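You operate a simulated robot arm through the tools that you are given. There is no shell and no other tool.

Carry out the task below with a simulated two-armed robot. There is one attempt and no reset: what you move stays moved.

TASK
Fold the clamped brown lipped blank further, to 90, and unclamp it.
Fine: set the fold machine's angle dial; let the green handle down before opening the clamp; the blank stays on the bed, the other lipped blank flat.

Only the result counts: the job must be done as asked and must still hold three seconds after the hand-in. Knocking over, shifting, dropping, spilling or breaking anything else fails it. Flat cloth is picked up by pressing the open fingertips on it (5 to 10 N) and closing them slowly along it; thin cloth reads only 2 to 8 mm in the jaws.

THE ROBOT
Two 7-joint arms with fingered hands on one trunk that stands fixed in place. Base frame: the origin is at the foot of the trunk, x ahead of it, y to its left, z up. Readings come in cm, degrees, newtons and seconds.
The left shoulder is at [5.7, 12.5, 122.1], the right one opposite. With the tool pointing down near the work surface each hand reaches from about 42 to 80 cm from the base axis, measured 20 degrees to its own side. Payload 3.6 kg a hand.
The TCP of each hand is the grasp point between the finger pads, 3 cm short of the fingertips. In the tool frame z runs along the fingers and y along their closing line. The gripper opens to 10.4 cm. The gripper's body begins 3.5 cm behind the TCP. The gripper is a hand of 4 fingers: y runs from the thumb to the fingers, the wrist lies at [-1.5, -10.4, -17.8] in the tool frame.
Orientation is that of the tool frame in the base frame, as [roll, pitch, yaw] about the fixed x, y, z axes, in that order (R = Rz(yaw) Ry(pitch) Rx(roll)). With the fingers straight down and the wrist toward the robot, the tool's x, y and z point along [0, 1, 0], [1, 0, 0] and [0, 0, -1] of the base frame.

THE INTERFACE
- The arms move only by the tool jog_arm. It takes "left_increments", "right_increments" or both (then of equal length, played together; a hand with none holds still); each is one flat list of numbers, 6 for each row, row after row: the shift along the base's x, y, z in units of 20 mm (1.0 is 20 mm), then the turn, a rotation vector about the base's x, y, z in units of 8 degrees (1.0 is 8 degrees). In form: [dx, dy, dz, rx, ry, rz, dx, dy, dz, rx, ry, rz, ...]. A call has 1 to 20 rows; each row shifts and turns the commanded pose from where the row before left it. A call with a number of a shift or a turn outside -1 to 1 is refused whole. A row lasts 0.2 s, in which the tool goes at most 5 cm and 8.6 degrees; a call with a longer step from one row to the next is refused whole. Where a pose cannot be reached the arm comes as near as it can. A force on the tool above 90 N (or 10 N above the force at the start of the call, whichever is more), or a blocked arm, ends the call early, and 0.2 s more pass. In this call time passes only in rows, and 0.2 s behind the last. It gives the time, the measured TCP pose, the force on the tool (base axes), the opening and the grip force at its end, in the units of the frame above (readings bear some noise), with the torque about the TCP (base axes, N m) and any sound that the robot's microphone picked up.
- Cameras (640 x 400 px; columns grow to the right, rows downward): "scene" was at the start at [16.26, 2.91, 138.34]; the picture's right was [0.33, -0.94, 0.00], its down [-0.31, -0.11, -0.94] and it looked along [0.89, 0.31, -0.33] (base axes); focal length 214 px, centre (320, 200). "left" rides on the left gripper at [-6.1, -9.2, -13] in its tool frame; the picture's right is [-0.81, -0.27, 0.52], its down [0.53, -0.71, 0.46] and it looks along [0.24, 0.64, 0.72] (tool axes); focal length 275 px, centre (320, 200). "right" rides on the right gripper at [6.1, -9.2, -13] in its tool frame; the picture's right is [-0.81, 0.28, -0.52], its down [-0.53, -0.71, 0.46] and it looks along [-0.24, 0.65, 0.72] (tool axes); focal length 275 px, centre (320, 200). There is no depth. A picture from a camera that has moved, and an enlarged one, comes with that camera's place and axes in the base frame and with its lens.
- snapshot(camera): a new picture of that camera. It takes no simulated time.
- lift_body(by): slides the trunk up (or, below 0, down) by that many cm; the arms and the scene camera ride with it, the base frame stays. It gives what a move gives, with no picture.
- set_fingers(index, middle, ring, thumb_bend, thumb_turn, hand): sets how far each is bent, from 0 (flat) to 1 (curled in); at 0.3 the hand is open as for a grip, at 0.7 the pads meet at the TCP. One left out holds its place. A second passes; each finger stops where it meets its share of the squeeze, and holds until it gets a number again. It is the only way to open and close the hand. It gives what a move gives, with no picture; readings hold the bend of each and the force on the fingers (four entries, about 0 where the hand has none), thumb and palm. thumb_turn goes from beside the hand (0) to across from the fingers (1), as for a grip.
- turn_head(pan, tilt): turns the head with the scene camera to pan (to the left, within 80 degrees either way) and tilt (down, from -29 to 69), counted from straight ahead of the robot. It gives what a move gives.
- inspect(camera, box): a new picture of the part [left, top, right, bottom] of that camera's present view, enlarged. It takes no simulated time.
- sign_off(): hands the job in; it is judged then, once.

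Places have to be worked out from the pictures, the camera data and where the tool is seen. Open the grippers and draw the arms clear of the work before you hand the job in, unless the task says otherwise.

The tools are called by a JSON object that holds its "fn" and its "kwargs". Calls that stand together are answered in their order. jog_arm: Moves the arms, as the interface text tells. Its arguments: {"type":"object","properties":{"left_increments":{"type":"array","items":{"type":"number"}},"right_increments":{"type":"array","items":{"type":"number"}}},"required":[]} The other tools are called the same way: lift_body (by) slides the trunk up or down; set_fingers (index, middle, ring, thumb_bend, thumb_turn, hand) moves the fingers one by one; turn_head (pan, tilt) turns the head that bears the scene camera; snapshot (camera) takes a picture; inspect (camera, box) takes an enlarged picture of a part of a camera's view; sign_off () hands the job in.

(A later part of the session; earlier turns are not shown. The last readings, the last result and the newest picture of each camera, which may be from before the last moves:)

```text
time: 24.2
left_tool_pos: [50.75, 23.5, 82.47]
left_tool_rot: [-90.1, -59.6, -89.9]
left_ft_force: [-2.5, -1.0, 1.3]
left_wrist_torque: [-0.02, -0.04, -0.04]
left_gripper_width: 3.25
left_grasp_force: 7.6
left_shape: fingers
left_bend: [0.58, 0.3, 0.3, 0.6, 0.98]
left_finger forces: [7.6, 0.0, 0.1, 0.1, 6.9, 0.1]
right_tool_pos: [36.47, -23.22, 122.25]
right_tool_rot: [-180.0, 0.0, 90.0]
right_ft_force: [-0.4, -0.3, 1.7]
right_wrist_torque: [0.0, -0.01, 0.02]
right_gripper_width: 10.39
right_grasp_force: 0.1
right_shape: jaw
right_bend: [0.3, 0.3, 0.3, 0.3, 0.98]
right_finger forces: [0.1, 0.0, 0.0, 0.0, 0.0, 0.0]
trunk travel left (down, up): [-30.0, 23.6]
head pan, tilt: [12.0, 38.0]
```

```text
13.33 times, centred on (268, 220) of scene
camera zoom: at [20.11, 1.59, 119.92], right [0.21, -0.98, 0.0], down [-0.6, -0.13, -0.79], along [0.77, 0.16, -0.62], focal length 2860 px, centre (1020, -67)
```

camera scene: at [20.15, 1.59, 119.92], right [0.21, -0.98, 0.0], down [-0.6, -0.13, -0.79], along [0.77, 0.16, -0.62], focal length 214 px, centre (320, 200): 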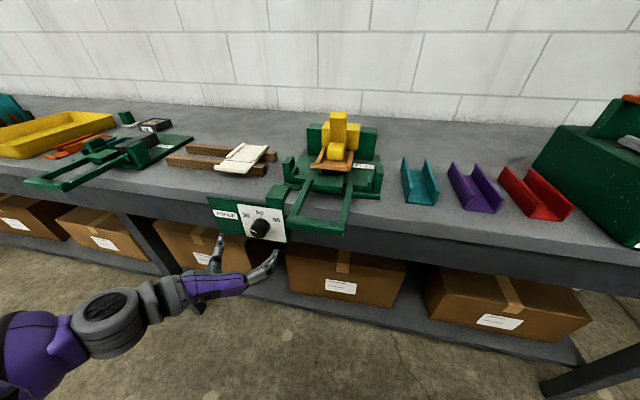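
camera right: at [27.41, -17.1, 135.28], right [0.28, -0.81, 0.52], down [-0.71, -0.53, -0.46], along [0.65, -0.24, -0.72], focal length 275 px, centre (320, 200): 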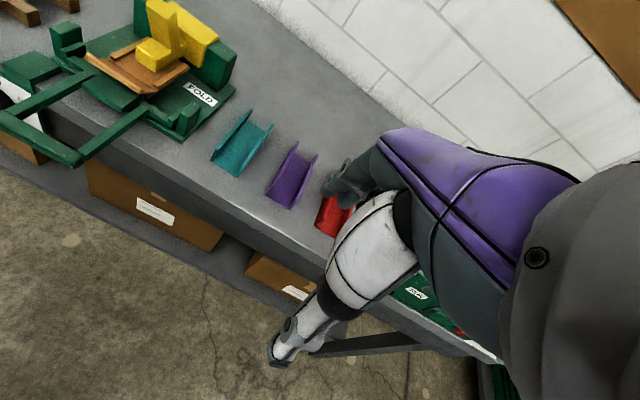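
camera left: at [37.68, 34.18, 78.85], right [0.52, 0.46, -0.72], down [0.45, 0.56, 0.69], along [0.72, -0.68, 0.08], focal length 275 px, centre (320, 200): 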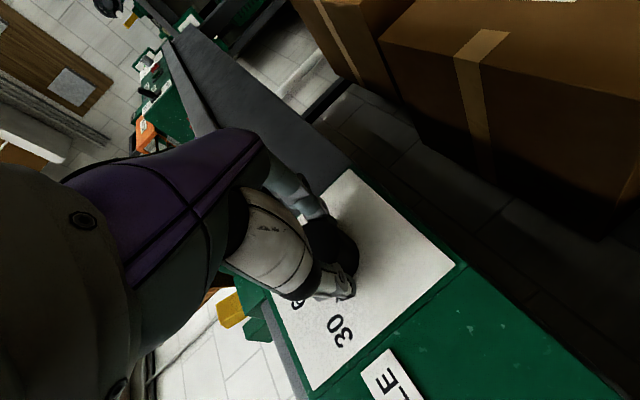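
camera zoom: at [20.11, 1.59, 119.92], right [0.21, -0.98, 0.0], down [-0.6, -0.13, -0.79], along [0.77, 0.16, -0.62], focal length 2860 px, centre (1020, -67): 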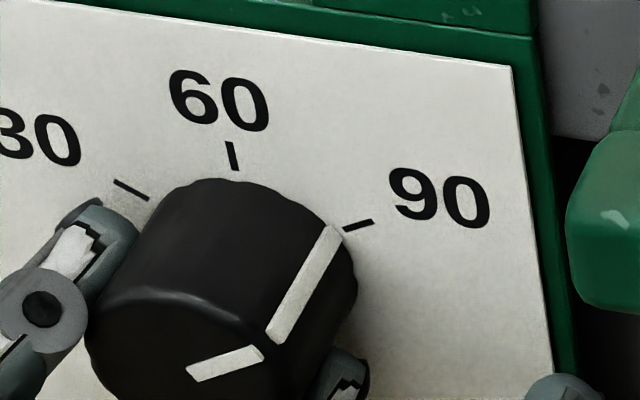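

The face mark measures 60.5° from vertical, the 90 tick 60.5°, so the dial is on 90. I open the fingers and back the left hand straight off the knob.

{"fn": "set_fingers", "kwargs": {"hand": "left", "index": 0.3, "thumb_bend": 0.3}}

{"fn": "jog_arm", "kwargs": {"left_increments": [-0.7, 0, 0, 0, 0, 0, -0.8, 0, 0, 0, 0, 0, -0.8, 0, 0, 0, 0, 0, -0.8, 0, 0, 0, 0, 0]}}

{"fn": "inspect", "kwargs": {"camera": "scene", "box": [230, 195, 300, 250]}}

{"fn": "snapshot", "kwargs": {"camera": "left"}}

```text
time: 25.2
left_tool_pos: [50.66, 23.57, 82.44]
left_tool_rot: [-90.0, -59.6, -89.9]
left_ft_force: [-0.1, 0.1, 0.4]
left_wrist_torque: [-0.01, 0.0, 0.0]
left_gripper_width: 10.28
left_grasp_force: 0.0
left_shape: fingers
left_bend: [0.3, 0.3, 0.3, 0.3, 0.98]
left_finger forces: [0.1, 0.0, 0.0, 0.0, 0.0, 0.0]
right_tool_pos: [36.42, -23.21, 122.36]
right_tool_rot: [-179.9, 0.0, 90.0]
right_ft_force: [0.2, -0.9, 0.2]
right_wrist_torque: [-0.03, 0.02, -0.01]
right_gripper_width: 10.37
right_grasp_force: 0.1
right_shape: jaw
right_bend: [0.3, 0.3, 0.3, 0.3, 0.98]
right_finger forces: [0.1, 0.0, 0.0, 0.1, 0.0, 0.1]
trunk travel left (down, up): [-30.0, 23.6]
head pan, tilt: [12.0, 38.0]
```

```text
time: 26.2
left_tool_pos: [44.36, 23.59, 82.51]
left_tool_rot: [-89.9, -59.6, -90.1]
left_ft_force: [0.4, 0.5, -0.2]
left_wrist_torque: [-0.02, -0.02, -0.02]
left_gripper_width: 10.28
left_grasp_force: 0.1
left_shape: fingers
left_bend: [0.3, 0.3, 0.3, 0.3, 0.98]
left_finger forces: [0.0, 0.0, 0.1, 0.0, 0.0, 0.1]
right_tool_pos: [36.54, -23.25, 122.22]
right_tool_rot: [179.9, 0.0, 90.1]
right_ft_force: [0.6, 0.3, 0.0]
right_wrist_torque: [0.0, 0.02, 0.0]
right_gripper_width: 10.38
right_grasp_force: 0.1
right_shape: jaw
right_bend: [0.3, 0.3, 0.3, 0.3, 0.98]
right_finger forces: [0.1, 0.0, 0.0, 0.1, 0.0, 0.0]
trunk travel left (down, up): [-30.0, 23.6]
head pan, tilt: [12.0, 38.0]
```

```text
7.27 times, centred on (265, 222) of scene
camera zoom: at [20.12, 1.6, 119.92], right [0.21, -0.98, 0.0], down [-0.6, -0.13, -0.79], along [0.77, 0.16, -0.62], focal length 1560 px, centre (720, 36)
```

zoom: 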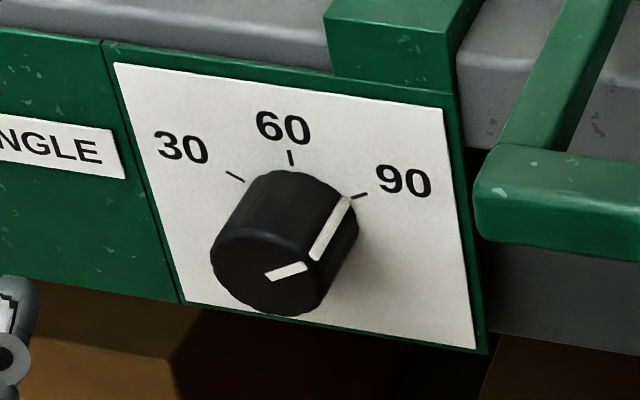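

```text
taken
camera left: at [31.41, 34.69, 81.92], right [0.52, 0.65, -0.56], down [0.45, 0.35, 0.82], along [0.72, -0.68, -0.12], focal length 275 px, centre (320, 200)
```

left: 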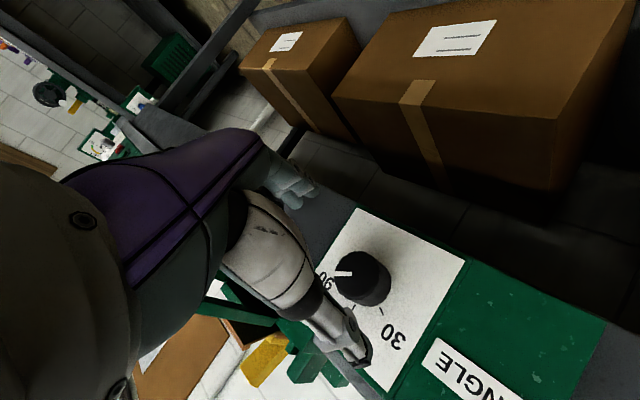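

{"fn": "inspect", "kwargs": {"camera": "left", "box": [300, 210, 440, 370]}}

```text
2.50 times, centred on (370, 290) of left
camera zoom: at [31.41, 34.69, 81.92], right [0.52, 0.65, -0.56], down [0.45, 0.35, 0.82], along [0.72, -0.68, -0.12], focal length 688 px, centre (195, -25)
```

zoom: 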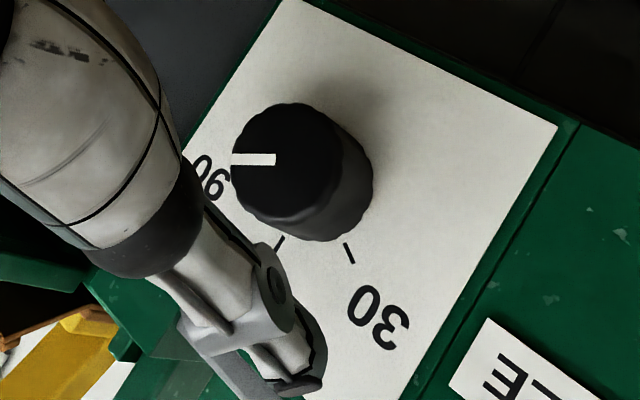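

The pointer is on 90 within measuring accuracy. I roll the left hand back (wrist down) and bring it in front of the green handle's bar, which I place at about [46.5, 3–12.7, 93.3].

{"fn": "jog_arm", "kwargs": {"left_increments": [-0.75, 0, 0, -1, 0, 0, -0.75, 0, 0, -1, 0, 0, -0.75, 0, 0, -1, 0, 0, 0, 0, 0.1, -1, 0, 0, 0, -0.5, 0.4, -1, 0, 0, 0, -0.8, 0.4, -1, 0, 0, 0, -0.8, 0.4, -1, 0, 0, 0, -0.8, 0.4, -1, 0, 0, 0, -0.8, 0.5, -1, 0, 0, 0, -0.8, 0.5, -1, 0, 0, 0, -0.8, 0.5, -1, 0, 0, 0, -0.8, 0.5, -1, 0, 0, 0, -0.8, 0.5, -1, 0, 0, 0, -0.8, 0.5, -1, 0, 0, 0, -0.8, 0.5, -1, 0, 0]}}

{"fn": "snapshot", "kwargs": {"camera": "left"}}

{"fn": "snapshot", "kwargs": {"camera": "scene"}}

```text
time: 29.4
left_tool_pos: [39.15, 6.27, 91.17]
left_tool_rot: [89.5, -10.4, 84.5]
left_ft_force: [-0.4, 0.6, -0.4]
left_wrist_torque: [0.01, 0.03, 0.01]
left_gripper_width: 10.26
left_grasp_force: 0.2
left_shape: fingers
left_bend: [0.3, 0.3, 0.3, 0.3, 0.98]
left_finger forces: [0.0, 0.1, 0.0, 0.1, 0.1, 0.1]
right_tool_pos: [36.47, -23.18, 122.27]
right_tool_rot: [180.0, 0.1, 90.1]
right_ft_force: [-0.4, -1.1, -0.1]
right_wrist_torque: [0.01, -0.03, 0.03]
right_gripper_width: 10.39
right_grasp_force: 0.0
right_shape: jaw
right_bend: [0.3, 0.3, 0.3, 0.3, 0.98]
right_finger forces: [0.0, 0.0, 0.0, 0.0, 0.0, 0.0]
trunk travel left (down, up): [-30.0, 23.6]
head pan, tilt: [12.0, 38.0]
stopped in row 15 (left hand): the arm was blocked; the commanded pose is now the measured one
```

```text
taken
camera left: at [25.7, 3.21, 81.07], right [0.45, -0.8, -0.41], down [0.52, 0.6, -0.6], along [0.73, 0.05, 0.68], focal length 275 px, centre (320, 200)
```

left: 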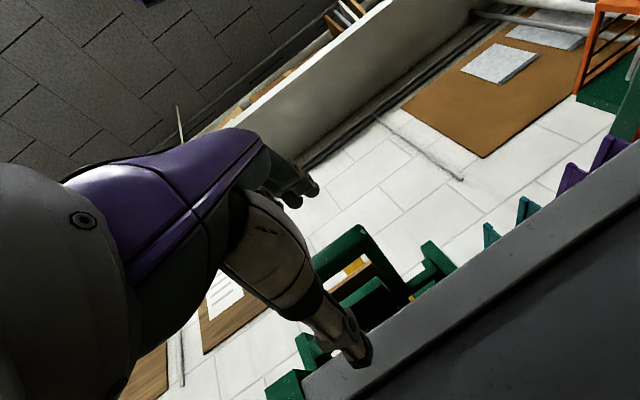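

```text
taken
camera scene: at [20.13, 1.6, 119.92], right [0.21, -0.98, 0.0], down [-0.6, -0.13, -0.79], along [0.77, 0.16, -0.62], focal length 214 px, centre (320, 200)
```

scene: 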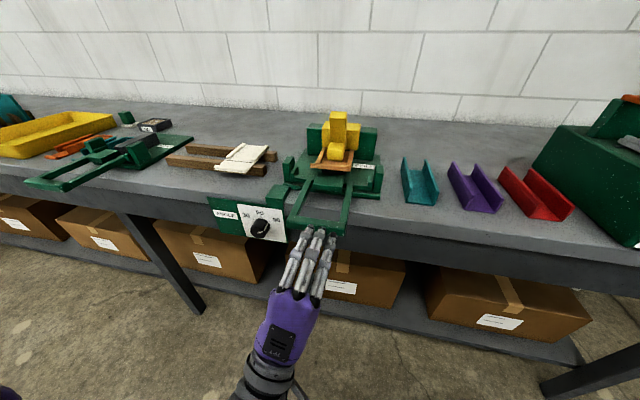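

The arm was blocked by its own closeness to the trunk, tilted ~10°. I straighten the hand while moving forward to just in front of the bar.

{"fn": "jog_arm", "kwargs": {"left_increments": [0.5, 0, 0.25, 0, 0, 0, 0.5, 0, 0.25, -0.4, 0, 0.23, 0.4, 0, 0.2, -0.5, 0, 0.23, 0.3, 0, 0.2, -0.4, 0, 0.23]}}

{"fn": "inspect", "kwargs": {"camera": "scene", "box": [250, 150, 390, 290]}}

{"fn": "snapshot", "kwargs": {"camera": "left"}}

```text
time: 30.4
left_tool_pos: [41.25, 5.79, 90.85]
left_tool_rot: [89.6, -9.3, 84.9]
left_ft_force: [-0.2, 0.3, -0.2]
left_wrist_torque: [-0.01, -0.03, 0.01]
left_gripper_width: 10.25
left_grasp_force: 0.0
left_shape: fingers
left_bend: [0.3, 0.3, 0.3, 0.3, 0.98]
left_finger forces: [0.0, 0.0, 0.0, 0.0, 0.0, 0.0]
right_tool_pos: [36.51, -23.32, 122.25]
right_tool_rot: [180.0, 0.0, 90.0]
right_ft_force: [0.1, -0.7, 0.5]
right_wrist_torque: [-0.02, -0.01, 0.04]
right_gripper_width: 10.38
right_grasp_force: 0.0
right_shape: jaw
right_bend: [0.3, 0.3, 0.3, 0.3, 0.98]
right_finger forces: [0.0, 0.0, 0.1, 0.0, 0.0, 0.0]
trunk travel left (down, up): [-30.0, 23.6]
head pan, tilt: [12.0, 38.0]
stopped in row 4 (left hand): the arm was blocked; the commanded pose is now the measured one
```

```text
2.86 times, centred on (320, 220) of scene
camera zoom: at [20.14, 1.61, 119.92], right [0.21, -0.98, 0.0], down [-0.6, -0.13, -0.79], along [0.77, 0.16, -0.62], focal length 613 px, centre (320, 143)
```

zoom: 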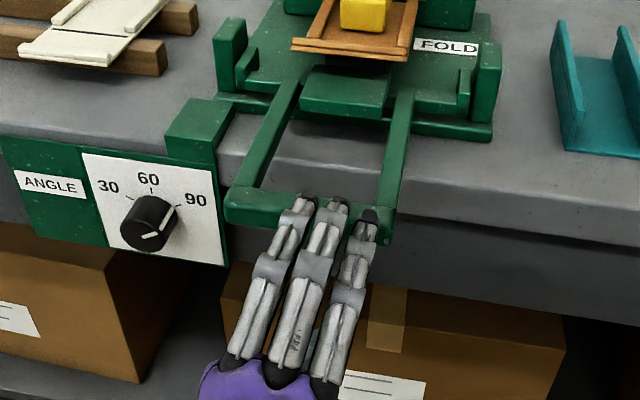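

```text
taken
camera left: at [27.85, 2.61, 80.77], right [0.45, -0.8, -0.4], down [0.52, 0.6, -0.61], along [0.73, 0.07, 0.68], focal length 275 px, centre (320, 200)
```

left: 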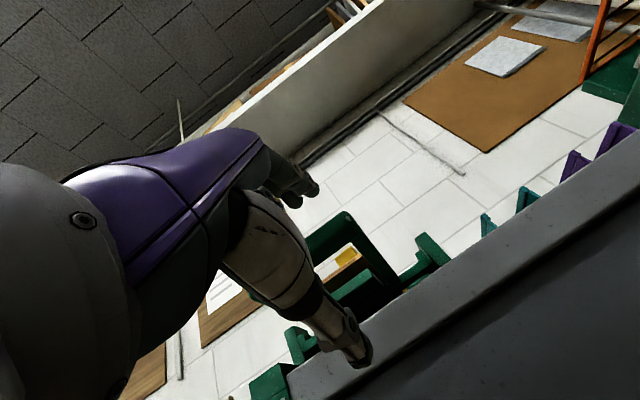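

The hand is again blocked with no force at the tool, so the arm is cramped near the trunk at this y. I back off toward the left, then raise the trunk 10 cm to give the elbow room.

{"fn": "jog_arm", "kwargs": {"left_increments": [-0.4, 0.6, 0, 0, 0, 0, -0.4, 0.8, 0, 0, 0, 0, 0, 0.8, 0, 0, 0, 0, 0, 0.8, 0, 0, 0, 0]}}

{"fn": "lift_body", "kwargs": {"by": 10}}

{"fn": "snapshot", "kwargs": {"camera": "scene"}}

```text
time: 31.4
left_tool_pos: [39.59, 11.91, 90.82]
left_tool_rot: [89.6, -9.3, 84.8]
left_ft_force: [0.8, 0.2, 0.5]
left_wrist_torque: [-0.04, -0.01, 0.01]
left_gripper_width: 10.28
left_grasp_force: 0.0
left_shape: fingers
left_bend: [0.3, 0.3, 0.3, 0.3, 0.98]
left_finger forces: [0.0, 0.0, 0.0, 0.0, 0.0, 0.0]
right_tool_pos: [36.56, -23.22, 122.18]
right_tool_rot: [-179.9, 0.0, 89.9]
right_ft_force: [0.2, 0.2, 1.0]
right_wrist_torque: [0.0, 0.0, -0.03]
right_gripper_width: 10.37
right_grasp_force: 0.0
right_shape: jaw
right_bend: [0.3, 0.3, 0.3, 0.3, 0.98]
right_finger forces: [0.0, 0.0, 0.0, 0.0, 0.0, 0.0]
trunk travel left (down, up): [-30.0, 23.6]
head pan, tilt: [12.0, 38.0]
```

```text
time: 32.8
left_tool_pos: [39.48, 11.93, 100.83]
left_tool_rot: [89.6, -9.2, 84.9]
left_ft_force: [0.3, 0.3, -0.4]
left_wrist_torque: [-0.02, 0.02, -0.03]
left_gripper_width: 10.28
left_grasp_force: 0.1
left_shape: fingers
left_bend: [0.3, 0.3, 0.3, 0.3, 0.98]
left_finger forces: [0.0, 0.0, 0.0, 0.1, 0.1, 0.0]
right_tool_pos: [36.5, -23.19, 132.16]
right_tool_rot: [180.0, -0.1, 90.0]
right_ft_force: [-0.5, 0.0, 0.8]
right_wrist_torque: [-0.01, -0.04, -0.02]
right_gripper_width: 10.39
right_grasp_force: 0.1
right_shape: jaw
right_bend: [0.3, 0.3, 0.3, 0.3, 0.98]
right_finger forces: [0.0, 0.1, 0.0, 0.1, 0.1, 0.1]
trunk travel left (down, up): [-40.0, 13.6]
head pan, tilt: [12.0, 38.0]
```

```text
taken
camera scene: at [17.86, 1.6, 129.82], right [0.21, -0.98, 0.0], down [-0.6, -0.13, -0.79], along [0.77, 0.16, -0.62], focal length 214 px, centre (320, 200)
```

scene: 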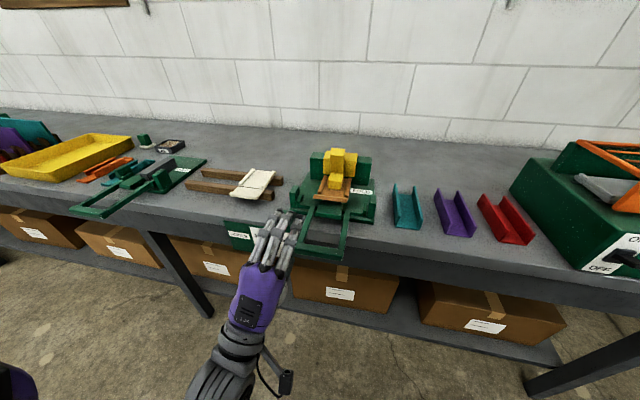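

{"fn": "jog_arm", "kwargs": {"left_increments": [0.1, 0, -0.8, -0.4, 0, 0.2, 0.1, 0, -0.8, -0.4, 0, 0.2, 0.1, 0, -0.8, -0.35, 0, 0.24, 0, -0.4, -0.75, 0, 0, 0, 0, -0.6, -0.75, 0, 0, 0]}}

{"fn": "inspect", "kwargs": {"camera": "scene", "box": [220, 150, 390, 290]}}

{"fn": "snapshot", "kwargs": {"camera": "left"}}

```text
time: 34.0
left_tool_pos: [39.78, 10.25, 92.44]
left_tool_rot: [89.5, -2.9, 88.6]
left_ft_force: [0.0, -0.5, 0.6]
left_wrist_torque: [-0.01, 0.0, 0.0]
left_gripper_width: 10.25
left_grasp_force: 0.0
left_shape: fingers
left_bend: [0.3, 0.3, 0.3, 0.3, 0.98]
left_finger forces: [0.0, 0.1, 0.0, 0.1, 0.0, 0.1]
right_tool_pos: [36.39, -23.29, 132.2]
right_tool_rot: [-180.0, -0.1, 89.9]
right_ft_force: [0.2, -0.2, 0.8]
right_wrist_torque: [0.0, -0.04, -0.01]
right_gripper_width: 10.37
right_grasp_force: 0.1
right_shape: jaw
right_bend: [0.3, 0.3, 0.3, 0.3, 0.98]
right_finger forces: [0.0, 0.0, 0.0, 0.1, 0.0, 0.0]
trunk travel left (down, up): [-40.0, 13.6]
head pan, tilt: [12.0, 38.0]
```

```text
2.86 times, centred on (305, 220) of scene
camera zoom: at [17.86, 1.61, 129.82], right [0.21, -0.98, 0.0], down [-0.6, -0.13, -0.79], along [0.77, 0.16, -0.62], focal length 613 px, centre (363, 143)
```

zoom: 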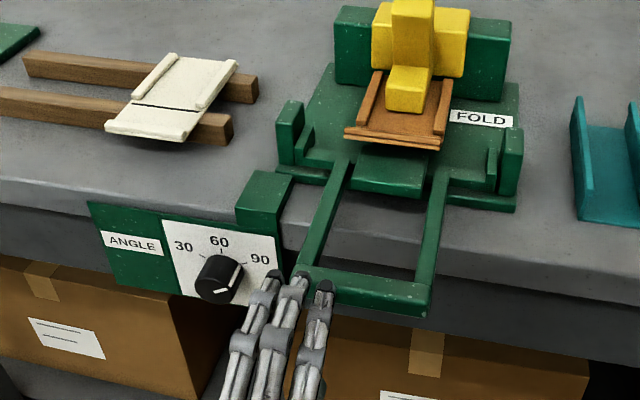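

```text
taken
camera left: at [26.7, 4.98, 82.9], right [0.5, -0.81, -0.31], down [0.47, 0.56, -0.68], along [0.72, 0.2, 0.66], focal length 275 px, centre (320, 200)
```

left: 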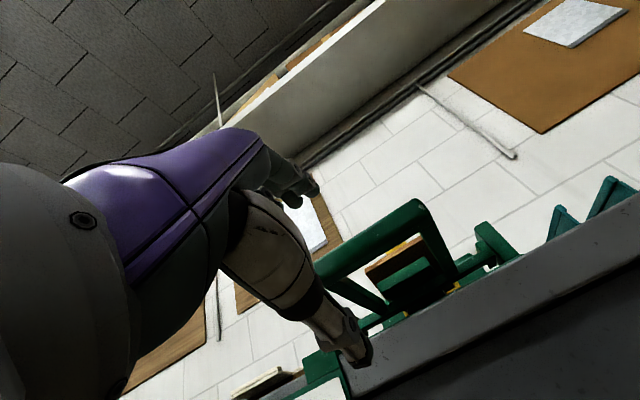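

The hand is free and now centred in height with the bar. I advance so the bar lies between thumb (below) and fingers (above).

{"fn": "jog_arm", "kwargs": {"left_increments": [0.5, -0.3, 0.06, -0.1, 0, 0.05, 0.6, -0.3, 0.06, -0.1, 0, 0.05, 0.6, -0.25, 0.06, -0.1, 0, 0.05, 0.6, -0.2, 0.06, 0, 0, 0, 0.6, -0.1, 0.06, 0, 0, 0, 0.5, 0, 0, 0, 0, 0]}}

{"fn": "inspect", "kwargs": {"camera": "scene", "box": [220, 150, 390, 290]}}

{"fn": "snapshot", "kwargs": {"camera": "left"}}

```text
time: 35.4
left_tool_pos: [46.52, 8.91, 92.13]
left_tool_rot: [89.6, -4.1, 89.1]
left_ft_force: [-0.3, 0.4, 0.6]
left_wrist_torque: [0.0, -0.03, -0.02]
left_gripper_width: 10.3
left_grasp_force: 0.0
left_shape: fingers
left_bend: [0.3, 0.3, 0.3, 0.3, 0.98]
left_finger forces: [0.0, 0.0, 0.0, 0.1, 0.0, 0.0]
right_tool_pos: [36.55, -23.36, 132.26]
right_tool_rot: [180.0, 0.1, 90.0]
right_ft_force: [-0.1, 0.8, -0.5]
right_wrist_torque: [-0.01, -0.02, -0.01]
right_gripper_width: 10.37
right_grasp_force: 0.0
right_shape: jaw
right_bend: [0.3, 0.3, 0.3, 0.3, 0.98]
right_finger forces: [0.0, 0.1, 0.1, 0.1, 0.0, 0.1]
trunk travel left (down, up): [-40.0, 13.6]
head pan, tilt: [12.0, 38.0]
```

```text
2.86 times, centred on (305, 220) of scene
camera zoom: at [17.87, 1.6, 129.82], right [0.21, -0.98, 0.0], down [-0.6, -0.13, -0.79], along [0.77, 0.16, -0.62], focal length 613 px, centre (363, 143)
```

zoom: 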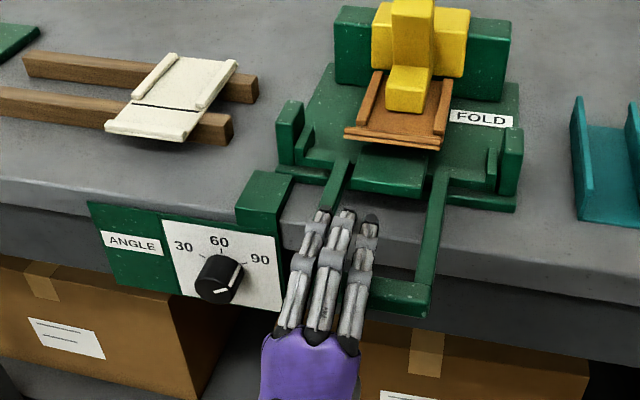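

```text
taken
camera left: at [33.5, 3.72, 82.4], right [0.51, -0.8, -0.33], down [0.47, 0.58, -0.67], along [0.72, 0.18, 0.67], focal length 275 px, centre (320, 200)
```

left: 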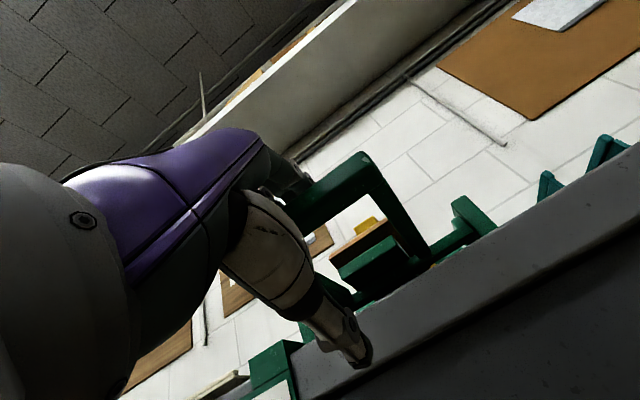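

The bar lies between thumb and fingers. I close the hand lightly around it.

{"fn": "set_fingers", "kwargs": {"hand": "left", "index": 0.58, "middle": 0.58, "ring": 0.5, "thumb_bend": 0.58}}

{"fn": "inspect", "kwargs": {"camera": "scene", "box": [220, 150, 390, 290]}}

{"fn": "snapshot", "kwargs": {"camera": "left"}}

```text
time: 36.4
left_tool_pos: [46.56, 8.83, 92.17]
left_tool_rot: [89.4, -4.3, 89.3]
left_ft_force: [-0.9, -0.3, 3.7]
left_wrist_torque: [-0.02, 0.02, -0.01]
left_gripper_width: 3.86
left_grasp_force: 1.9
left_shape: fingers
left_bend: [0.54, 0.57, 0.5, 0.57, 0.98]
left_finger forces: [4.0, 0.1, 0.0, 0.1, 0.0, 0.0]
right_tool_pos: [36.38, -23.31, 132.27]
right_tool_rot: [-180.0, 0.1, 90.0]
right_ft_force: [-0.5, -1.4, 0.8]
right_wrist_torque: [-0.02, 0.0, 0.02]
right_gripper_width: 10.38
right_grasp_force: 0.0
right_shape: jaw
right_bend: [0.3, 0.3, 0.3, 0.3, 0.98]
right_finger forces: [0.0, 0.0, 0.0, 0.1, 0.0, 0.0]
trunk travel left (down, up): [-40.0, 13.6]
head pan, tilt: [12.0, 38.0]
```

```text
2.86 times, centred on (305, 220) of scene
camera zoom: at [17.82, 1.59, 129.83], right [0.21, -0.98, 0.0], down [-0.6, -0.13, -0.79], along [0.77, 0.16, -0.62], focal length 613 px, centre (363, 143)
```

zoom: 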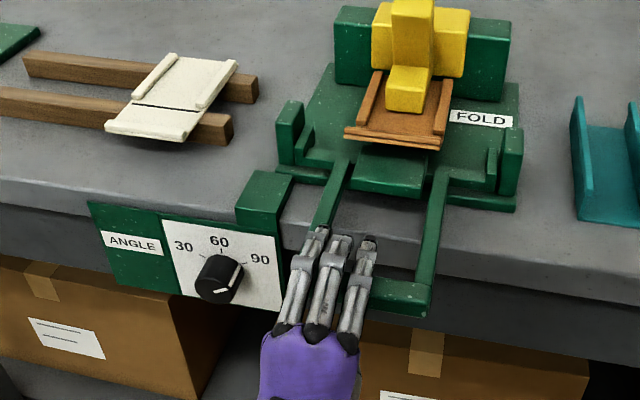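

```text
taken
camera left: at [33.57, 3.76, 82.5], right [0.51, -0.79, -0.33], down [0.47, 0.58, -0.67], along [0.72, 0.19, 0.67], focal length 275 px, centre (320, 200)
```

left: 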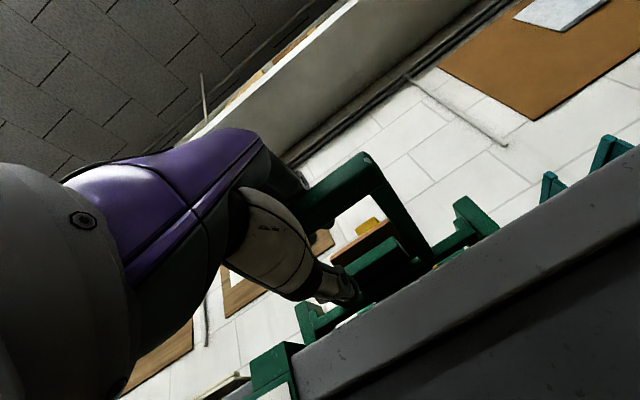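

Index touches the bar's top; the thumb isn't up to it yet. I close the thumb a little more.

{"fn": "set_fingers", "kwargs": {"hand": "left", "thumb_bend": 0.68}}

{"fn": "inspect", "kwargs": {"camera": "left", "box": [220, 120, 480, 340]}}

```text
time: 37.4
left_tool_pos: [46.63, 8.99, 92.26]
left_tool_rot: [89.3, -4.3, 89.2]
left_ft_force: [-1.3, -1.9, 2.9]
left_wrist_torque: [-0.02, -0.07, 0.0]
left_gripper_width: 2.37
left_grasp_force: 1.3
left_shape: fingers
left_bend: [0.54, 0.57, 0.5, 0.68, 0.98]
left_finger forces: [3.0, 0.0, 0.0, 0.1, 0.1, 0.0]
right_tool_pos: [36.43, -23.33, 132.28]
right_tool_rot: [-180.0, 0.0, 90.1]
right_ft_force: [-0.4, -0.2, 0.8]
right_wrist_torque: [-0.02, -0.03, 0.03]
right_gripper_width: 10.38
right_grasp_force: 0.1
right_shape: jaw
right_bend: [0.3, 0.3, 0.3, 0.3, 0.98]
right_finger forces: [0.0, 0.0, 0.0, 0.0, 0.0, 0.0]
trunk travel left (down, up): [-40.0, 13.6]
head pan, tilt: [12.0, 38.0]
```

```text
1.82 times, centred on (350, 230) of left
camera zoom: at [33.64, 3.75, 82.56], right [0.51, -0.79, -0.33], down [0.47, 0.58, -0.67], along [0.72, 0.19, 0.67], focal length 500 px, centre (266, 146)
```

zoom: 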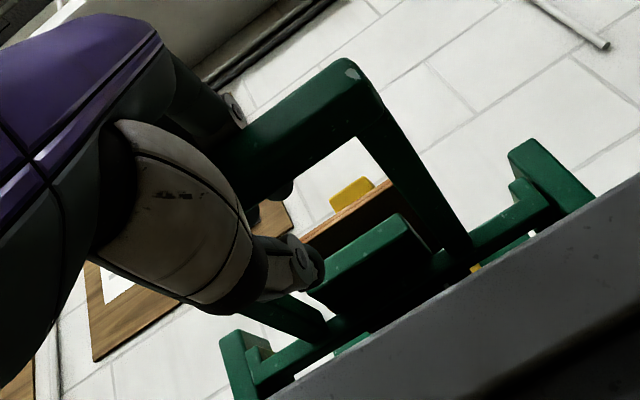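

The bar sits slightly above the TCP. I raise the hand 7 mm so the thumb meets it from below, then tighten.

{"fn": "jog_arm", "kwargs": {"left_increments": [0, -0.1, 0.2, 0, 0, 0, 0, -0.1, 0.2, 0, 0, 0]}}

{"fn": "set_fingers", "kwargs": {"hand": "left", "index": 0.75, "middle": 0.75, "ring": 0.6, "thumb_bend": 0.75}}

{"fn": "inspect", "kwargs": {"camera": "left", "box": [220, 120, 480, 340]}}

```text
time: 38.0
left_tool_pos: [46.61, 8.57, 93.13]
left_tool_rot: [89.0, -4.8, 89.1]
left_ft_force: [-0.7, -0.8, 0.6]
left_wrist_torque: [0.01, 0.02, 0.01]
left_gripper_width: 2.08
left_grasp_force: 0.1
left_shape: fingers
left_bend: [0.57, 0.57, 0.5, 0.68, 0.98]
left_finger forces: [0.1, 0.0, 0.0, 0.0, 0.0, 0.1]
right_tool_pos: [36.61, -23.21, 132.3]
right_tool_rot: [180.0, 0.0, 90.0]
right_ft_force: [0.4, 0.6, -0.5]
right_wrist_torque: [0.01, 0.0, -0.03]
right_gripper_width: 10.37
right_grasp_force: 0.1
right_shape: jaw
right_bend: [0.3, 0.3, 0.3, 0.3, 0.98]
right_finger forces: [0.0, 0.0, 0.0, 0.0, 0.0, 0.1]
trunk travel left (down, up): [-40.0, 13.6]
head pan, tilt: [12.0, 38.0]
```

```text
time: 39.0
left_tool_pos: [46.75, 8.56, 93.15]
left_tool_rot: [88.9, -4.8, 89.1]
left_ft_force: [6.7, 0.8, 5.4]
left_wrist_torque: [0.01, 0.09, 0.01]
left_gripper_width: 0.01
left_grasp_force: 4.4
left_shape: fingers
left_bend: [0.73, 0.75, 0.6, 0.74, 0.97]
left_finger forces: [6.5, 1.9, 0.0, 0.1, 0.1, 0.1]
right_tool_pos: [36.47, -23.32, 132.15]
right_tool_rot: [-180.0, 0.0, 90.1]
right_ft_force: [0.7, -0.1, 1.0]
right_wrist_torque: [0.03, -0.01, -0.01]
right_gripper_width: 10.38
right_grasp_force: 0.2
right_shape: jaw
right_bend: [0.3, 0.3, 0.3, 0.3, 0.98]
right_finger forces: [0.1, 0.1, 0.0, 0.0, 0.0, 0.1]
trunk travel left (down, up): [-40.0, 13.6]
head pan, tilt: [12.0, 38.0]
```

```text
1.82 times, centred on (350, 230) of left
camera zoom: at [33.75, 3.52, 83.4], right [0.51, -0.79, -0.33], down [0.48, 0.58, -0.66], along [0.72, 0.18, 0.68], focal length 500 px, centre (266, 146)
```

zoom: 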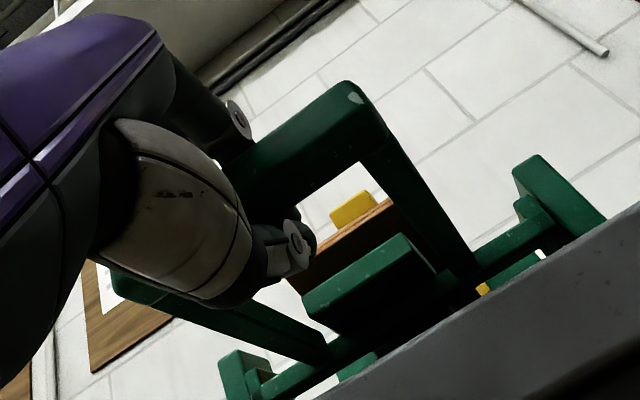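

The fingers now close past the bar, caging it against the palm with the thumb below. I loosen the cage slightly and lift along an arc about the hinge (pivot taken near x 62, z 93.5), 20° at first.

{"fn": "set_fingers", "kwargs": {"hand": "left", "index": 0.68, "middle": 0.68, "ring": 0.6, "thumb_bend": 0.72}}

{"fn": "jog_arm", "kwargs": {"left_increments": [0.019, 0, 0.534, 0, 0.5, 0, 0.056, 0, 0.531, 0, 0.5, 0, 0.093, 0, 0.526, 0, 0.5, 0, 0.129, 0, 0.518, 0, 0.5, 0, 0.165, 0, 0.508, 0, 0.5, 0]}}

{"fn": "inspect", "kwargs": {"camera": "scene", "box": [220, 130, 390, 270]}}

{"fn": "snapshot", "kwargs": {"camera": "left"}}

```text
time: 40.0
left_tool_pos: [46.57, 8.49, 93.2]
left_tool_rot: [88.9, -4.8, 89.1]
left_ft_force: [1.5, -0.1, 2.3]
left_wrist_torque: [-0.03, 0.03, 0.03]
left_gripper_width: 0.28
left_grasp_force: 1.2
left_shape: fingers
left_bend: [0.66, 0.68, 0.6, 0.72, 0.97]
left_finger forces: [2.6, 0.0, 0.1, 0.0, 0.2, 0.0]
right_tool_pos: [36.52, -23.24, 132.34]
right_tool_rot: [-179.9, 0.0, 90.0]
right_ft_force: [0.0, -0.3, 0.8]
right_wrist_torque: [0.05, 0.01, -0.01]
right_gripper_width: 10.38
right_grasp_force: 0.1
right_shape: jaw
right_bend: [0.3, 0.3, 0.3, 0.3, 0.98]
right_finger forces: [0.0, 0.1, 0.0, 0.0, 0.0, 0.0]
trunk travel left (down, up): [-40.0, 13.6]
head pan, tilt: [12.0, 38.0]
```

```text
time: 40.3
left_tool_pos: [46.95, 8.49, 93.77]
left_tool_rot: [90.6, -5.4, 88.9]
left_ft_force: [-1.8, -0.4, -2.0]
left_wrist_torque: [0.05, -0.01, -0.07]
left_gripper_width: 0.2
left_grasp_force: 1.6
left_shape: fingers
left_bend: [0.68, 0.68, 0.6, 0.72, 0.97]
left_finger forces: [0.1, 0.0, 0.0, 0.0, 2.0, 0.0]
right_tool_pos: [36.55, -23.33, 132.02]
right_tool_rot: [180.0, 0.0, 90.0]
right_ft_force: [-0.5, -0.3, 0.1]
right_wrist_torque: [-0.02, 0.03, 0.0]
right_gripper_width: 10.38
right_grasp_force: 0.1
right_shape: jaw
right_bend: [0.3, 0.3, 0.3, 0.3, 0.98]
right_finger forces: [0.1, 0.0, 0.0, 0.1, 0.0, 0.0]
trunk travel left (down, up): [-40.0, 13.6]
head pan, tilt: [12.0, 38.0]
stopped in row 1 (left hand): the arm was blocked; the commanded pose is now the measured one
```

```text
2.86 times, centred on (305, 200) of scene
camera zoom: at [17.86, 1.61, 129.81], right [0.21, -0.98, 0.0], down [-0.6, -0.13, -0.79], along [0.77, 0.16, -0.62], focal length 613 px, centre (363, 200)
```

zoom: 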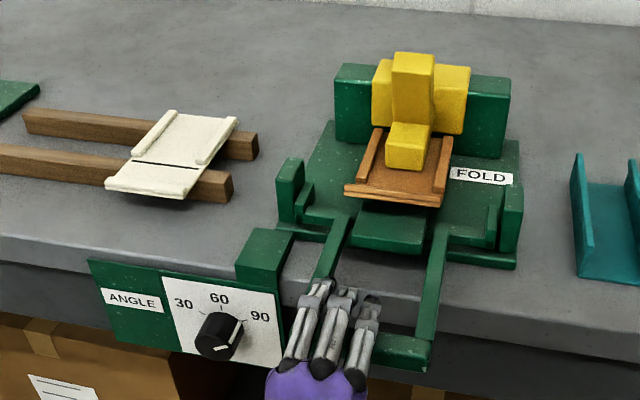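

```text
taken
camera left: at [33.68, 3.68, 84.31], right [0.5, -0.79, -0.36], down [0.46, 0.59, -0.66], along [0.74, 0.17, 0.66], focal length 275 px, centre (320, 200)
```

left: 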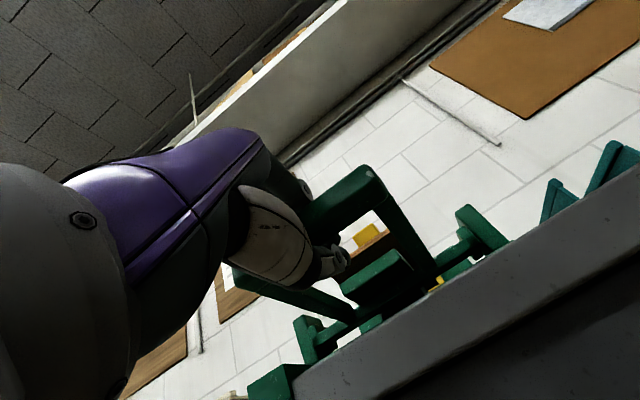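

The arm itself is blocked (tool forces are tiny), so this posture is cramped. I open the hand, back off, raise the trunk further for a less folded arm, and will come in yawed a bit from the left.

{"fn": "set_fingers", "kwargs": {"hand": "left", "index": 0.3, "middle": 0.3, "ring": 0.3, "thumb_bend": 0.3}}

{"fn": "jog_arm", "kwargs": {"left_increments": [-0.7, 0.05, -0.1, 0, 0, 0, -0.8, 0.1, -0.1, 0, 0, 0, -0.8, 0.3, 0, 0, 0, 0, -0.8, 0.4, 0, 0, 0, 0, 0, 0.6, 0, 0, 0, 0]}}

```text
time: 41.3
left_tool_pos: [46.87, 8.63, 93.79]
left_tool_rot: [90.6, -5.6, 89.0]
left_ft_force: [0.2, 0.0, 0.5]
left_wrist_torque: [0.01, 0.03, 0.02]
left_gripper_width: 10.28
left_grasp_force: 0.0
left_shape: fingers
left_bend: [0.3, 0.3, 0.3, 0.3, 0.97]
left_finger forces: [0.0, 0.1, 0.1, 0.0, 0.1, 0.0]
right_tool_pos: [36.5, -23.22, 132.19]
right_tool_rot: [180.0, 0.0, 90.0]
right_ft_force: [0.7, -0.5, -0.2]
right_wrist_torque: [-0.01, 0.03, -0.03]
right_gripper_width: 10.41
right_grasp_force: 0.0
right_shape: jaw
right_bend: [0.3, 0.3, 0.3, 0.3, 0.98]
right_finger forces: [0.1, 0.0, 0.0, 0.0, 0.1, 0.0]
trunk travel left (down, up): [-40.0, 13.6]
head pan, tilt: [12.0, 38.0]
```

```text
time: 42.5
left_tool_pos: [40.66, 11.43, 93.41]
left_tool_rot: [90.7, -5.4, 89.2]
left_ft_force: [-0.1, 0.6, 0.5]
left_wrist_torque: [-0.01, 0.04, 0.01]
left_gripper_width: 10.25
left_grasp_force: 0.0
left_shape: fingers
left_bend: [0.3, 0.3, 0.3, 0.3, 0.97]
left_finger forces: [0.0, 0.0, 0.0, 0.0, 0.0, 0.0]
right_tool_pos: [36.54, -23.25, 132.15]
right_tool_rot: [180.0, 0.1, 90.1]
right_ft_force: [-0.7, 1.3, -0.3]
right_wrist_torque: [0.02, 0.02, -0.02]
right_gripper_width: 10.35
right_grasp_force: 0.1
right_shape: jaw
right_bend: [0.3, 0.3, 0.3, 0.3, 0.98]
right_finger forces: [0.0, 0.1, 0.0, 0.1, 0.2, 0.0]
trunk travel left (down, up): [-40.0, 13.6]
head pan, tilt: [12.0, 38.0]
```

I shift left beyond the bar's end and raise the trunk 13 cm.

{"fn": "jog_arm", "kwargs": {"left_increments": [-0.3, 0.8, 0, 0, 0, 0, 0, 0.9, 0, 0, 0, 0, 0, 0.9, 0, 0, 0, 0]}}

{"fn": "lift_body", "kwargs": {"by": 13}}

{"fn": "snapshot", "kwargs": {"camera": "scene"}}

```text
time: 43.3
left_tool_pos: [39.95, 16.81, 93.61]
left_tool_rot: [90.6, -5.4, 89.0]
left_ft_force: [0.4, -0.4, -0.7]
left_wrist_torque: [-0.02, -0.01, -0.01]
left_gripper_width: 10.27
left_grasp_force: 0.1
left_shape: fingers
left_bend: [0.3, 0.3, 0.3, 0.3, 0.97]
left_finger forces: [0.0, 0.0, 0.1, 0.1, 0.0, 0.0]
right_tool_pos: [36.62, -23.17, 132.21]
right_tool_rot: [-180.0, 0.0, 90.0]
right_ft_force: [-0.7, -0.2, -0.2]
right_wrist_torque: [0.0, 0.01, -0.01]
right_gripper_width: 10.39
right_grasp_force: 0.0
right_shape: jaw
right_bend: [0.3, 0.3, 0.3, 0.3, 0.98]
right_finger forces: [0.0, 0.1, 0.1, 0.0, 0.0, 0.0]
trunk travel left (down, up): [-40.0, 13.6]
head pan, tilt: [12.0, 38.0]
```

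```text
time: 44.9
left_tool_pos: [40.22, 16.69, 106.28]
left_tool_rot: [90.7, -5.4, 88.9]
left_ft_force: [0.2, -0.4, 0.5]
left_wrist_torque: [0.01, 0.0, 0.02]
left_gripper_width: 10.25
left_grasp_force: 0.1
left_shape: fingers
left_bend: [0.3, 0.3, 0.3, 0.3, 0.97]
left_finger forces: [0.1, 0.1, 0.0, 0.1, 0.0, 0.1]
right_tool_pos: [36.55, -23.3, 145.3]
right_tool_rot: [-179.9, -0.1, 90.0]
right_ft_force: [-0.3, 0.7, -0.9]
right_wrist_torque: [-0.01, 0.01, 0.01]
right_gripper_width: 10.4
right_grasp_force: 0.0
right_shape: jaw
right_bend: [0.3, 0.3, 0.3, 0.3, 0.98]
right_finger forces: [0.0, 0.0, 0.1, 0.1, 0.0, 0.1]
trunk travel left (down, up): [-53.0, 0.6]
head pan, tilt: [12.0, 38.0]
```

```text
taken
camera scene: at [9.28, 1.6, 144.36], right [0.21, -0.98, 0.0], down [-0.6, -0.13, -0.79], along [0.77, 0.16, -0.62], focal length 214 px, centre (320, 200)
```

scene: 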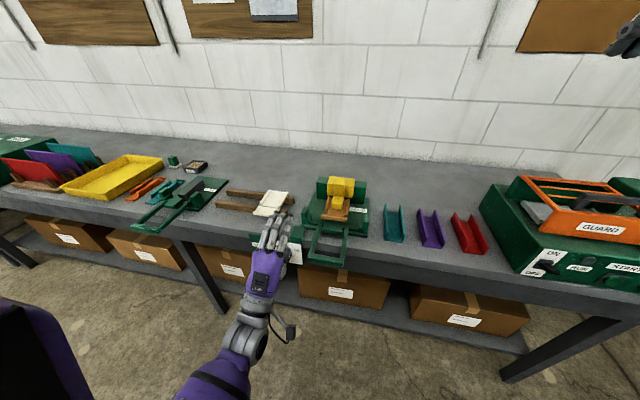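

Raising the trunk also moved the body back, giving more room. I lower the hand again in front of the bar, left of it, and yaw it 20° to the right.

{"fn": "jog_arm", "kwargs": {"left_increments": [0, 0, -0.95, -0.1, 0, -0.4, 0, 0, -0.95, -0.1, 0, -0.4, 0, 0, -0.95, -0.1, 0, -0.4, 0, 0, -0.95, -0.1, 0, -0.4, 0, 0, -0.95, -0.1, 0, -0.4, 0, 0, -0.95, -0.1, 0, -0.4, 0, 0, -0.95, -0.1, 0, -0.1]}}

{"fn": "snapshot", "kwargs": {"camera": "scene"}}

```text
time: 46.5
left_tool_pos: [40.19, 16.53, 93.09]
left_tool_rot: [89.3, -0.1, 68.9]
left_ft_force: [0.2, 0.5, 0.2]
left_wrist_torque: [0.0, 0.02, 0.0]
left_gripper_width: 10.29
left_grasp_force: 0.0
left_shape: fingers
left_bend: [0.3, 0.3, 0.3, 0.3, 0.97]
left_finger forces: [0.1, 0.1, 0.1, 0.0, 0.0, 0.0]
right_tool_pos: [36.47, -23.26, 145.21]
right_tool_rot: [-180.0, -0.1, 90.1]
right_ft_force: [-0.3, 0.5, -0.1]
right_wrist_torque: [-0.01, -0.05, 0.02]
right_gripper_width: 10.37
right_grasp_force: 0.1
right_shape: jaw
right_bend: [0.3, 0.3, 0.3, 0.3, 0.98]
right_finger forces: [0.0, 0.0, 0.1, 0.1, 0.0, 0.0]
trunk travel left (down, up): [-53.0, 0.6]
head pan, tilt: [12.0, 38.0]
```

```text
taken
camera scene: at [9.26, 1.59, 144.37], right [0.21, -0.98, 0.0], down [-0.6, -0.13, -0.79], along [0.77, 0.16, -0.62], focal length 214 px, centre (320, 200)
```

scene: 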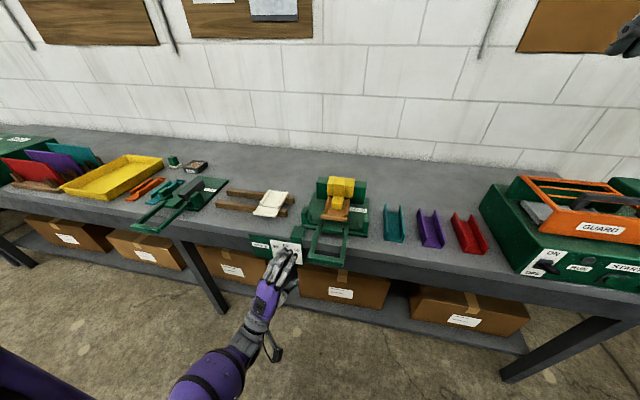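

Orientation is clean now (yaw 69°). I go to y ≈ 10 in front of the bar, then advance so the bar is between thumb and fingers.

{"fn": "jog_arm", "kwargs": {"left_increments": [0, -1, 0, 0, 0, 0, 0, -1, 0, 0, 0, 0, 0, -1, 0, 0, 0, 0, 0.4, -0.4, 0, 0, 0, 0, 0.7, -0.4, 0, 0, 0, 0, 0.7, -0.3, 0, 0, 0, 0, 0.7, -0.2, 0, 0, 0, 0, 0.6, -0.2, 0, 0, 0, 0]}}

{"fn": "inspect", "kwargs": {"camera": "scene", "box": [240, 160, 400, 290]}}

{"fn": "snapshot", "kwargs": {"camera": "left"}}

```text
time: 48.3
left_tool_pos: [46.3, 7.54, 93.23]
left_tool_rot: [89.5, -0.1, 69.0]
left_ft_force: [0.5, 0.6, -0.6]
left_wrist_torque: [-0.02, -0.01, 0.0]
left_gripper_width: 10.28
left_grasp_force: 0.0
left_shape: fingers
left_bend: [0.3, 0.3, 0.3, 0.3, 0.97]
left_finger forces: [0.0, 0.0, 0.0, 0.0, 0.0, 0.0]
right_tool_pos: [36.58, -23.29, 145.25]
right_tool_rot: [180.0, 0.0, 90.0]
right_ft_force: [0.8, -0.4, -0.1]
right_wrist_torque: [-0.04, 0.01, 0.0]
right_gripper_width: 10.39
right_grasp_force: 0.1
right_shape: jaw
right_bend: [0.3, 0.3, 0.3, 0.3, 0.98]
right_finger forces: [0.0, 0.0, 0.0, 0.0, 0.1, 0.0]
trunk travel left (down, up): [-53.0, 0.6]
head pan, tilt: [12.0, 38.0]
```

```text
3.08 times, centred on (320, 225) of scene
camera zoom: at [9.27, 1.59, 144.37], right [0.21, -0.98, 0.0], down [-0.6, -0.13, -0.79], along [0.77, 0.16, -0.62], focal length 660 px, centre (320, 123)
```

zoom: 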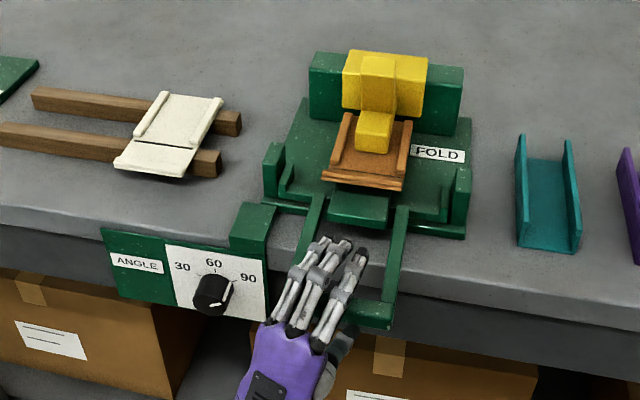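

```text
taken
camera left: at [32.06, 6.58, 84.01], right [0.2, -0.94, -0.27], down [0.62, 0.33, -0.71], along [0.76, -0.03, 0.65], focal length 275 px, centre (320, 200)
```

left: 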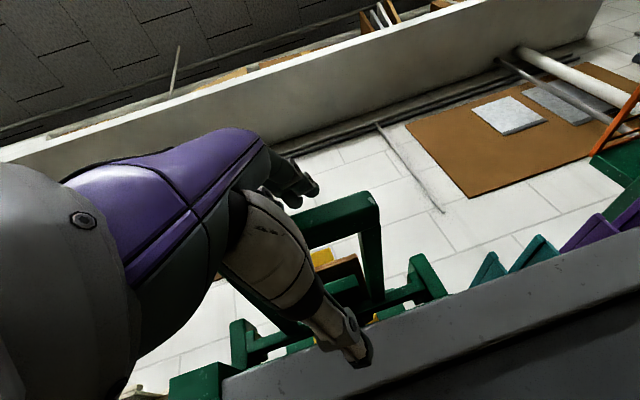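

Reached exactly with no blocking. I close into a cage around the bar: fingers above and behind, thumb below.

{"fn": "set_fingers", "kwargs": {"hand": "left", "index": 0.66, "middle": 0.66, "ring": 0.6, "thumb_bend": 0.7}}

{"fn": "jog_arm", "kwargs": {"left_increments": [0.01, 0, 0.27, 0, 0.25, 0, 0.03, 0, 0.27, 0, 0.25, 0, 0.04, 0, 0.27, 0, 0.25, 0, 0.056, 0, 0.26, 0, 0.25, 0]}}

{"fn": "inspect", "kwargs": {"camera": "scene", "box": [240, 160, 400, 290]}}

{"fn": "snapshot", "kwargs": {"camera": "left"}}

```text
time: 49.3
left_tool_pos: [46.31, 7.52, 93.28]
left_tool_rot: [89.3, 0.0, 68.9]
left_ft_force: [1.3, -0.4, 0.8]
left_wrist_torque: [0.0, 0.01, 0.01]
left_gripper_width: 0.84
left_grasp_force: 1.0
left_shape: fingers
left_bend: [0.65, 0.66, 0.6, 0.69, 0.97]
left_finger forces: [1.2, 0.0, 0.0, 0.0, 0.2, 0.0]
right_tool_pos: [36.48, -23.25, 145.17]
right_tool_rot: [180.0, -0.1, 90.0]
right_ft_force: [-0.3, 0.8, 0.0]
right_wrist_torque: [0.01, -0.01, -0.03]
right_gripper_width: 10.36
right_grasp_force: 0.1
right_shape: jaw
right_bend: [0.3, 0.3, 0.3, 0.3, 0.98]
right_finger forces: [0.0, 0.1, 0.0, 0.0, 0.0, 0.0]
trunk travel left (down, up): [-53.0, 0.6]
head pan, tilt: [12.0, 38.0]
```

```text
time: 50.3
left_tool_pos: [46.56, 7.67, 95.27]
left_tool_rot: [97.0, 2.9, 69.2]
left_ft_force: [-2.9, -1.4, -3.7]
left_wrist_torque: [0.03, 0.05, 0.0]
left_gripper_width: 1.05
left_grasp_force: 1.8
left_shape: fingers
left_bend: [0.66, 0.66, 0.6, 0.67, 0.97]
left_finger forces: [0.0, 0.0, 0.0, 0.0, 3.4, 0.0]
right_tool_pos: [36.43, -23.28, 145.16]
right_tool_rot: [180.0, 0.0, 90.0]
right_ft_force: [0.4, -0.1, -0.2]
right_wrist_torque: [0.0, -0.03, -0.01]
right_gripper_width: 10.39
right_grasp_force: 0.2
right_shape: jaw
right_bend: [0.3, 0.3, 0.3, 0.3, 0.98]
right_finger forces: [0.1, 0.0, 0.1, 0.1, 0.0, 0.0]
trunk travel left (down, up): [-53.0, 0.6]
head pan, tilt: [12.0, 38.0]
```

```text
3.08 times, centred on (320, 225) of scene
camera zoom: at [9.23, 1.61, 144.37], right [0.21, -0.98, 0.0], down [-0.6, -0.13, -0.79], along [0.77, 0.16, -0.62], focal length 660 px, centre (320, 123)
```

zoom: 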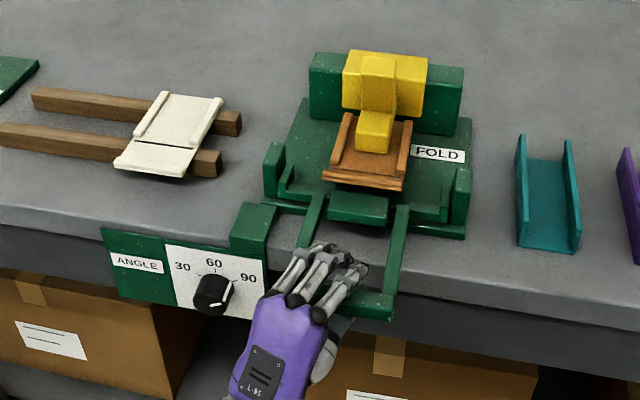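

```text
taken
camera left: at [31.14, 6.69, 88.22], right [0.16, -0.94, -0.3], down [0.52, 0.33, -0.79], along [0.84, -0.03, 0.54], focal length 275 px, centre (320, 200)
```

left: 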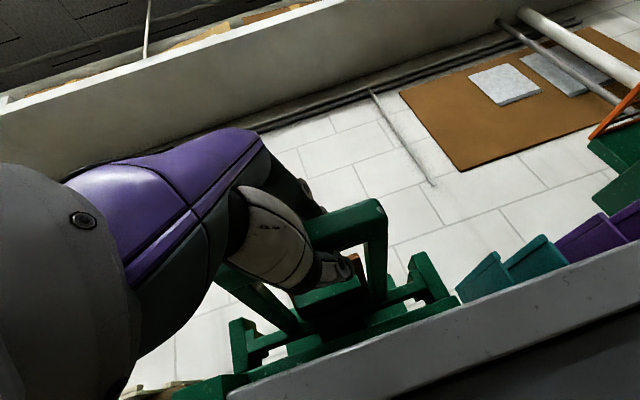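

The bar rises with the thumb carrying only 3–4 N. I continue along the arc by 20°.

{"fn": "jog_arm", "kwargs": {"left_increments": [0.093, 0, 0.526, 0, 0.5, 0, 0.129, 0, 0.518, 0, 0.5, 0, 0.165, 0, 0.508, 0, 0.5, 0, 0.2, 0, 0.495, 0, 0.5, 0, 0.234, 0, 0.48, 0, 0.5, 0]}}

{"fn": "inspect", "kwargs": {"camera": "scene", "box": [240, 160, 400, 290]}}

{"fn": "snapshot", "kwargs": {"camera": "left"}}

```text
time: 51.5
left_tool_pos: [48.26, 7.55, 100.19]
left_tool_rot: [115.9, 9.6, 71.3]
left_ft_force: [-3.0, -0.4, -2.2]
left_wrist_torque: [0.02, 0.0, -0.04]
left_gripper_width: 1.0
left_grasp_force: 1.8
left_shape: fingers
left_bend: [0.66, 0.66, 0.6, 0.68, 0.97]
left_finger forces: [0.0, 0.1, 0.0, 0.0, 3.1, 0.1]
right_tool_pos: [36.53, -23.32, 145.15]
right_tool_rot: [180.0, 0.0, 89.9]
right_ft_force: [0.3, 0.9, 0.6]
right_wrist_torque: [-0.02, 0.01, 0.02]
right_gripper_width: 10.36
right_grasp_force: 0.1
right_shape: jaw
right_bend: [0.3, 0.3, 0.3, 0.3, 0.98]
right_finger forces: [0.1, 0.1, 0.0, 0.0, 0.0, 0.0]
trunk travel left (down, up): [-53.0, 0.6]
head pan, tilt: [12.0, 38.0]
```

```text
3.08 times, centred on (320, 225) of scene
camera zoom: at [9.22, 1.61, 144.37], right [0.21, -0.98, 0.0], down [-0.6, -0.13, -0.79], along [0.77, 0.16, -0.62], focal length 660 px, centre (320, 123)
```

zoom: 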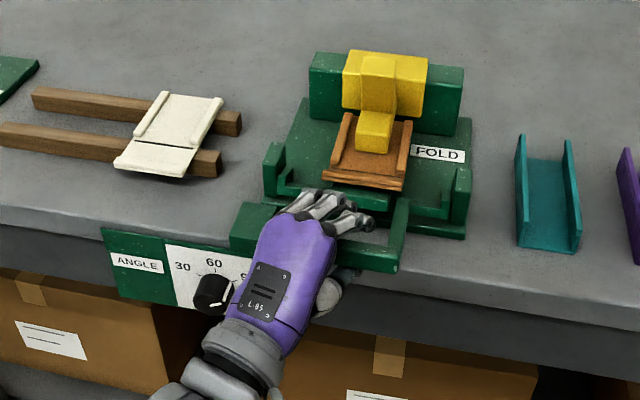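

```text
taken
camera left: at [31.19, 6.61, 98.89], right [0.05, -0.94, -0.33], down [0.22, 0.33, -0.92], along [0.98, -0.03, 0.22], focal length 275 px, centre (320, 200)
```

left: 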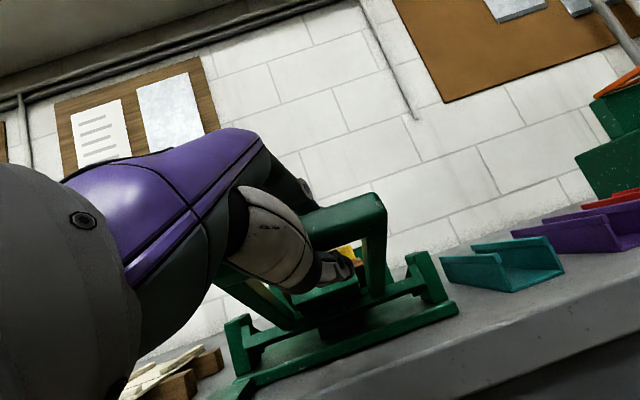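

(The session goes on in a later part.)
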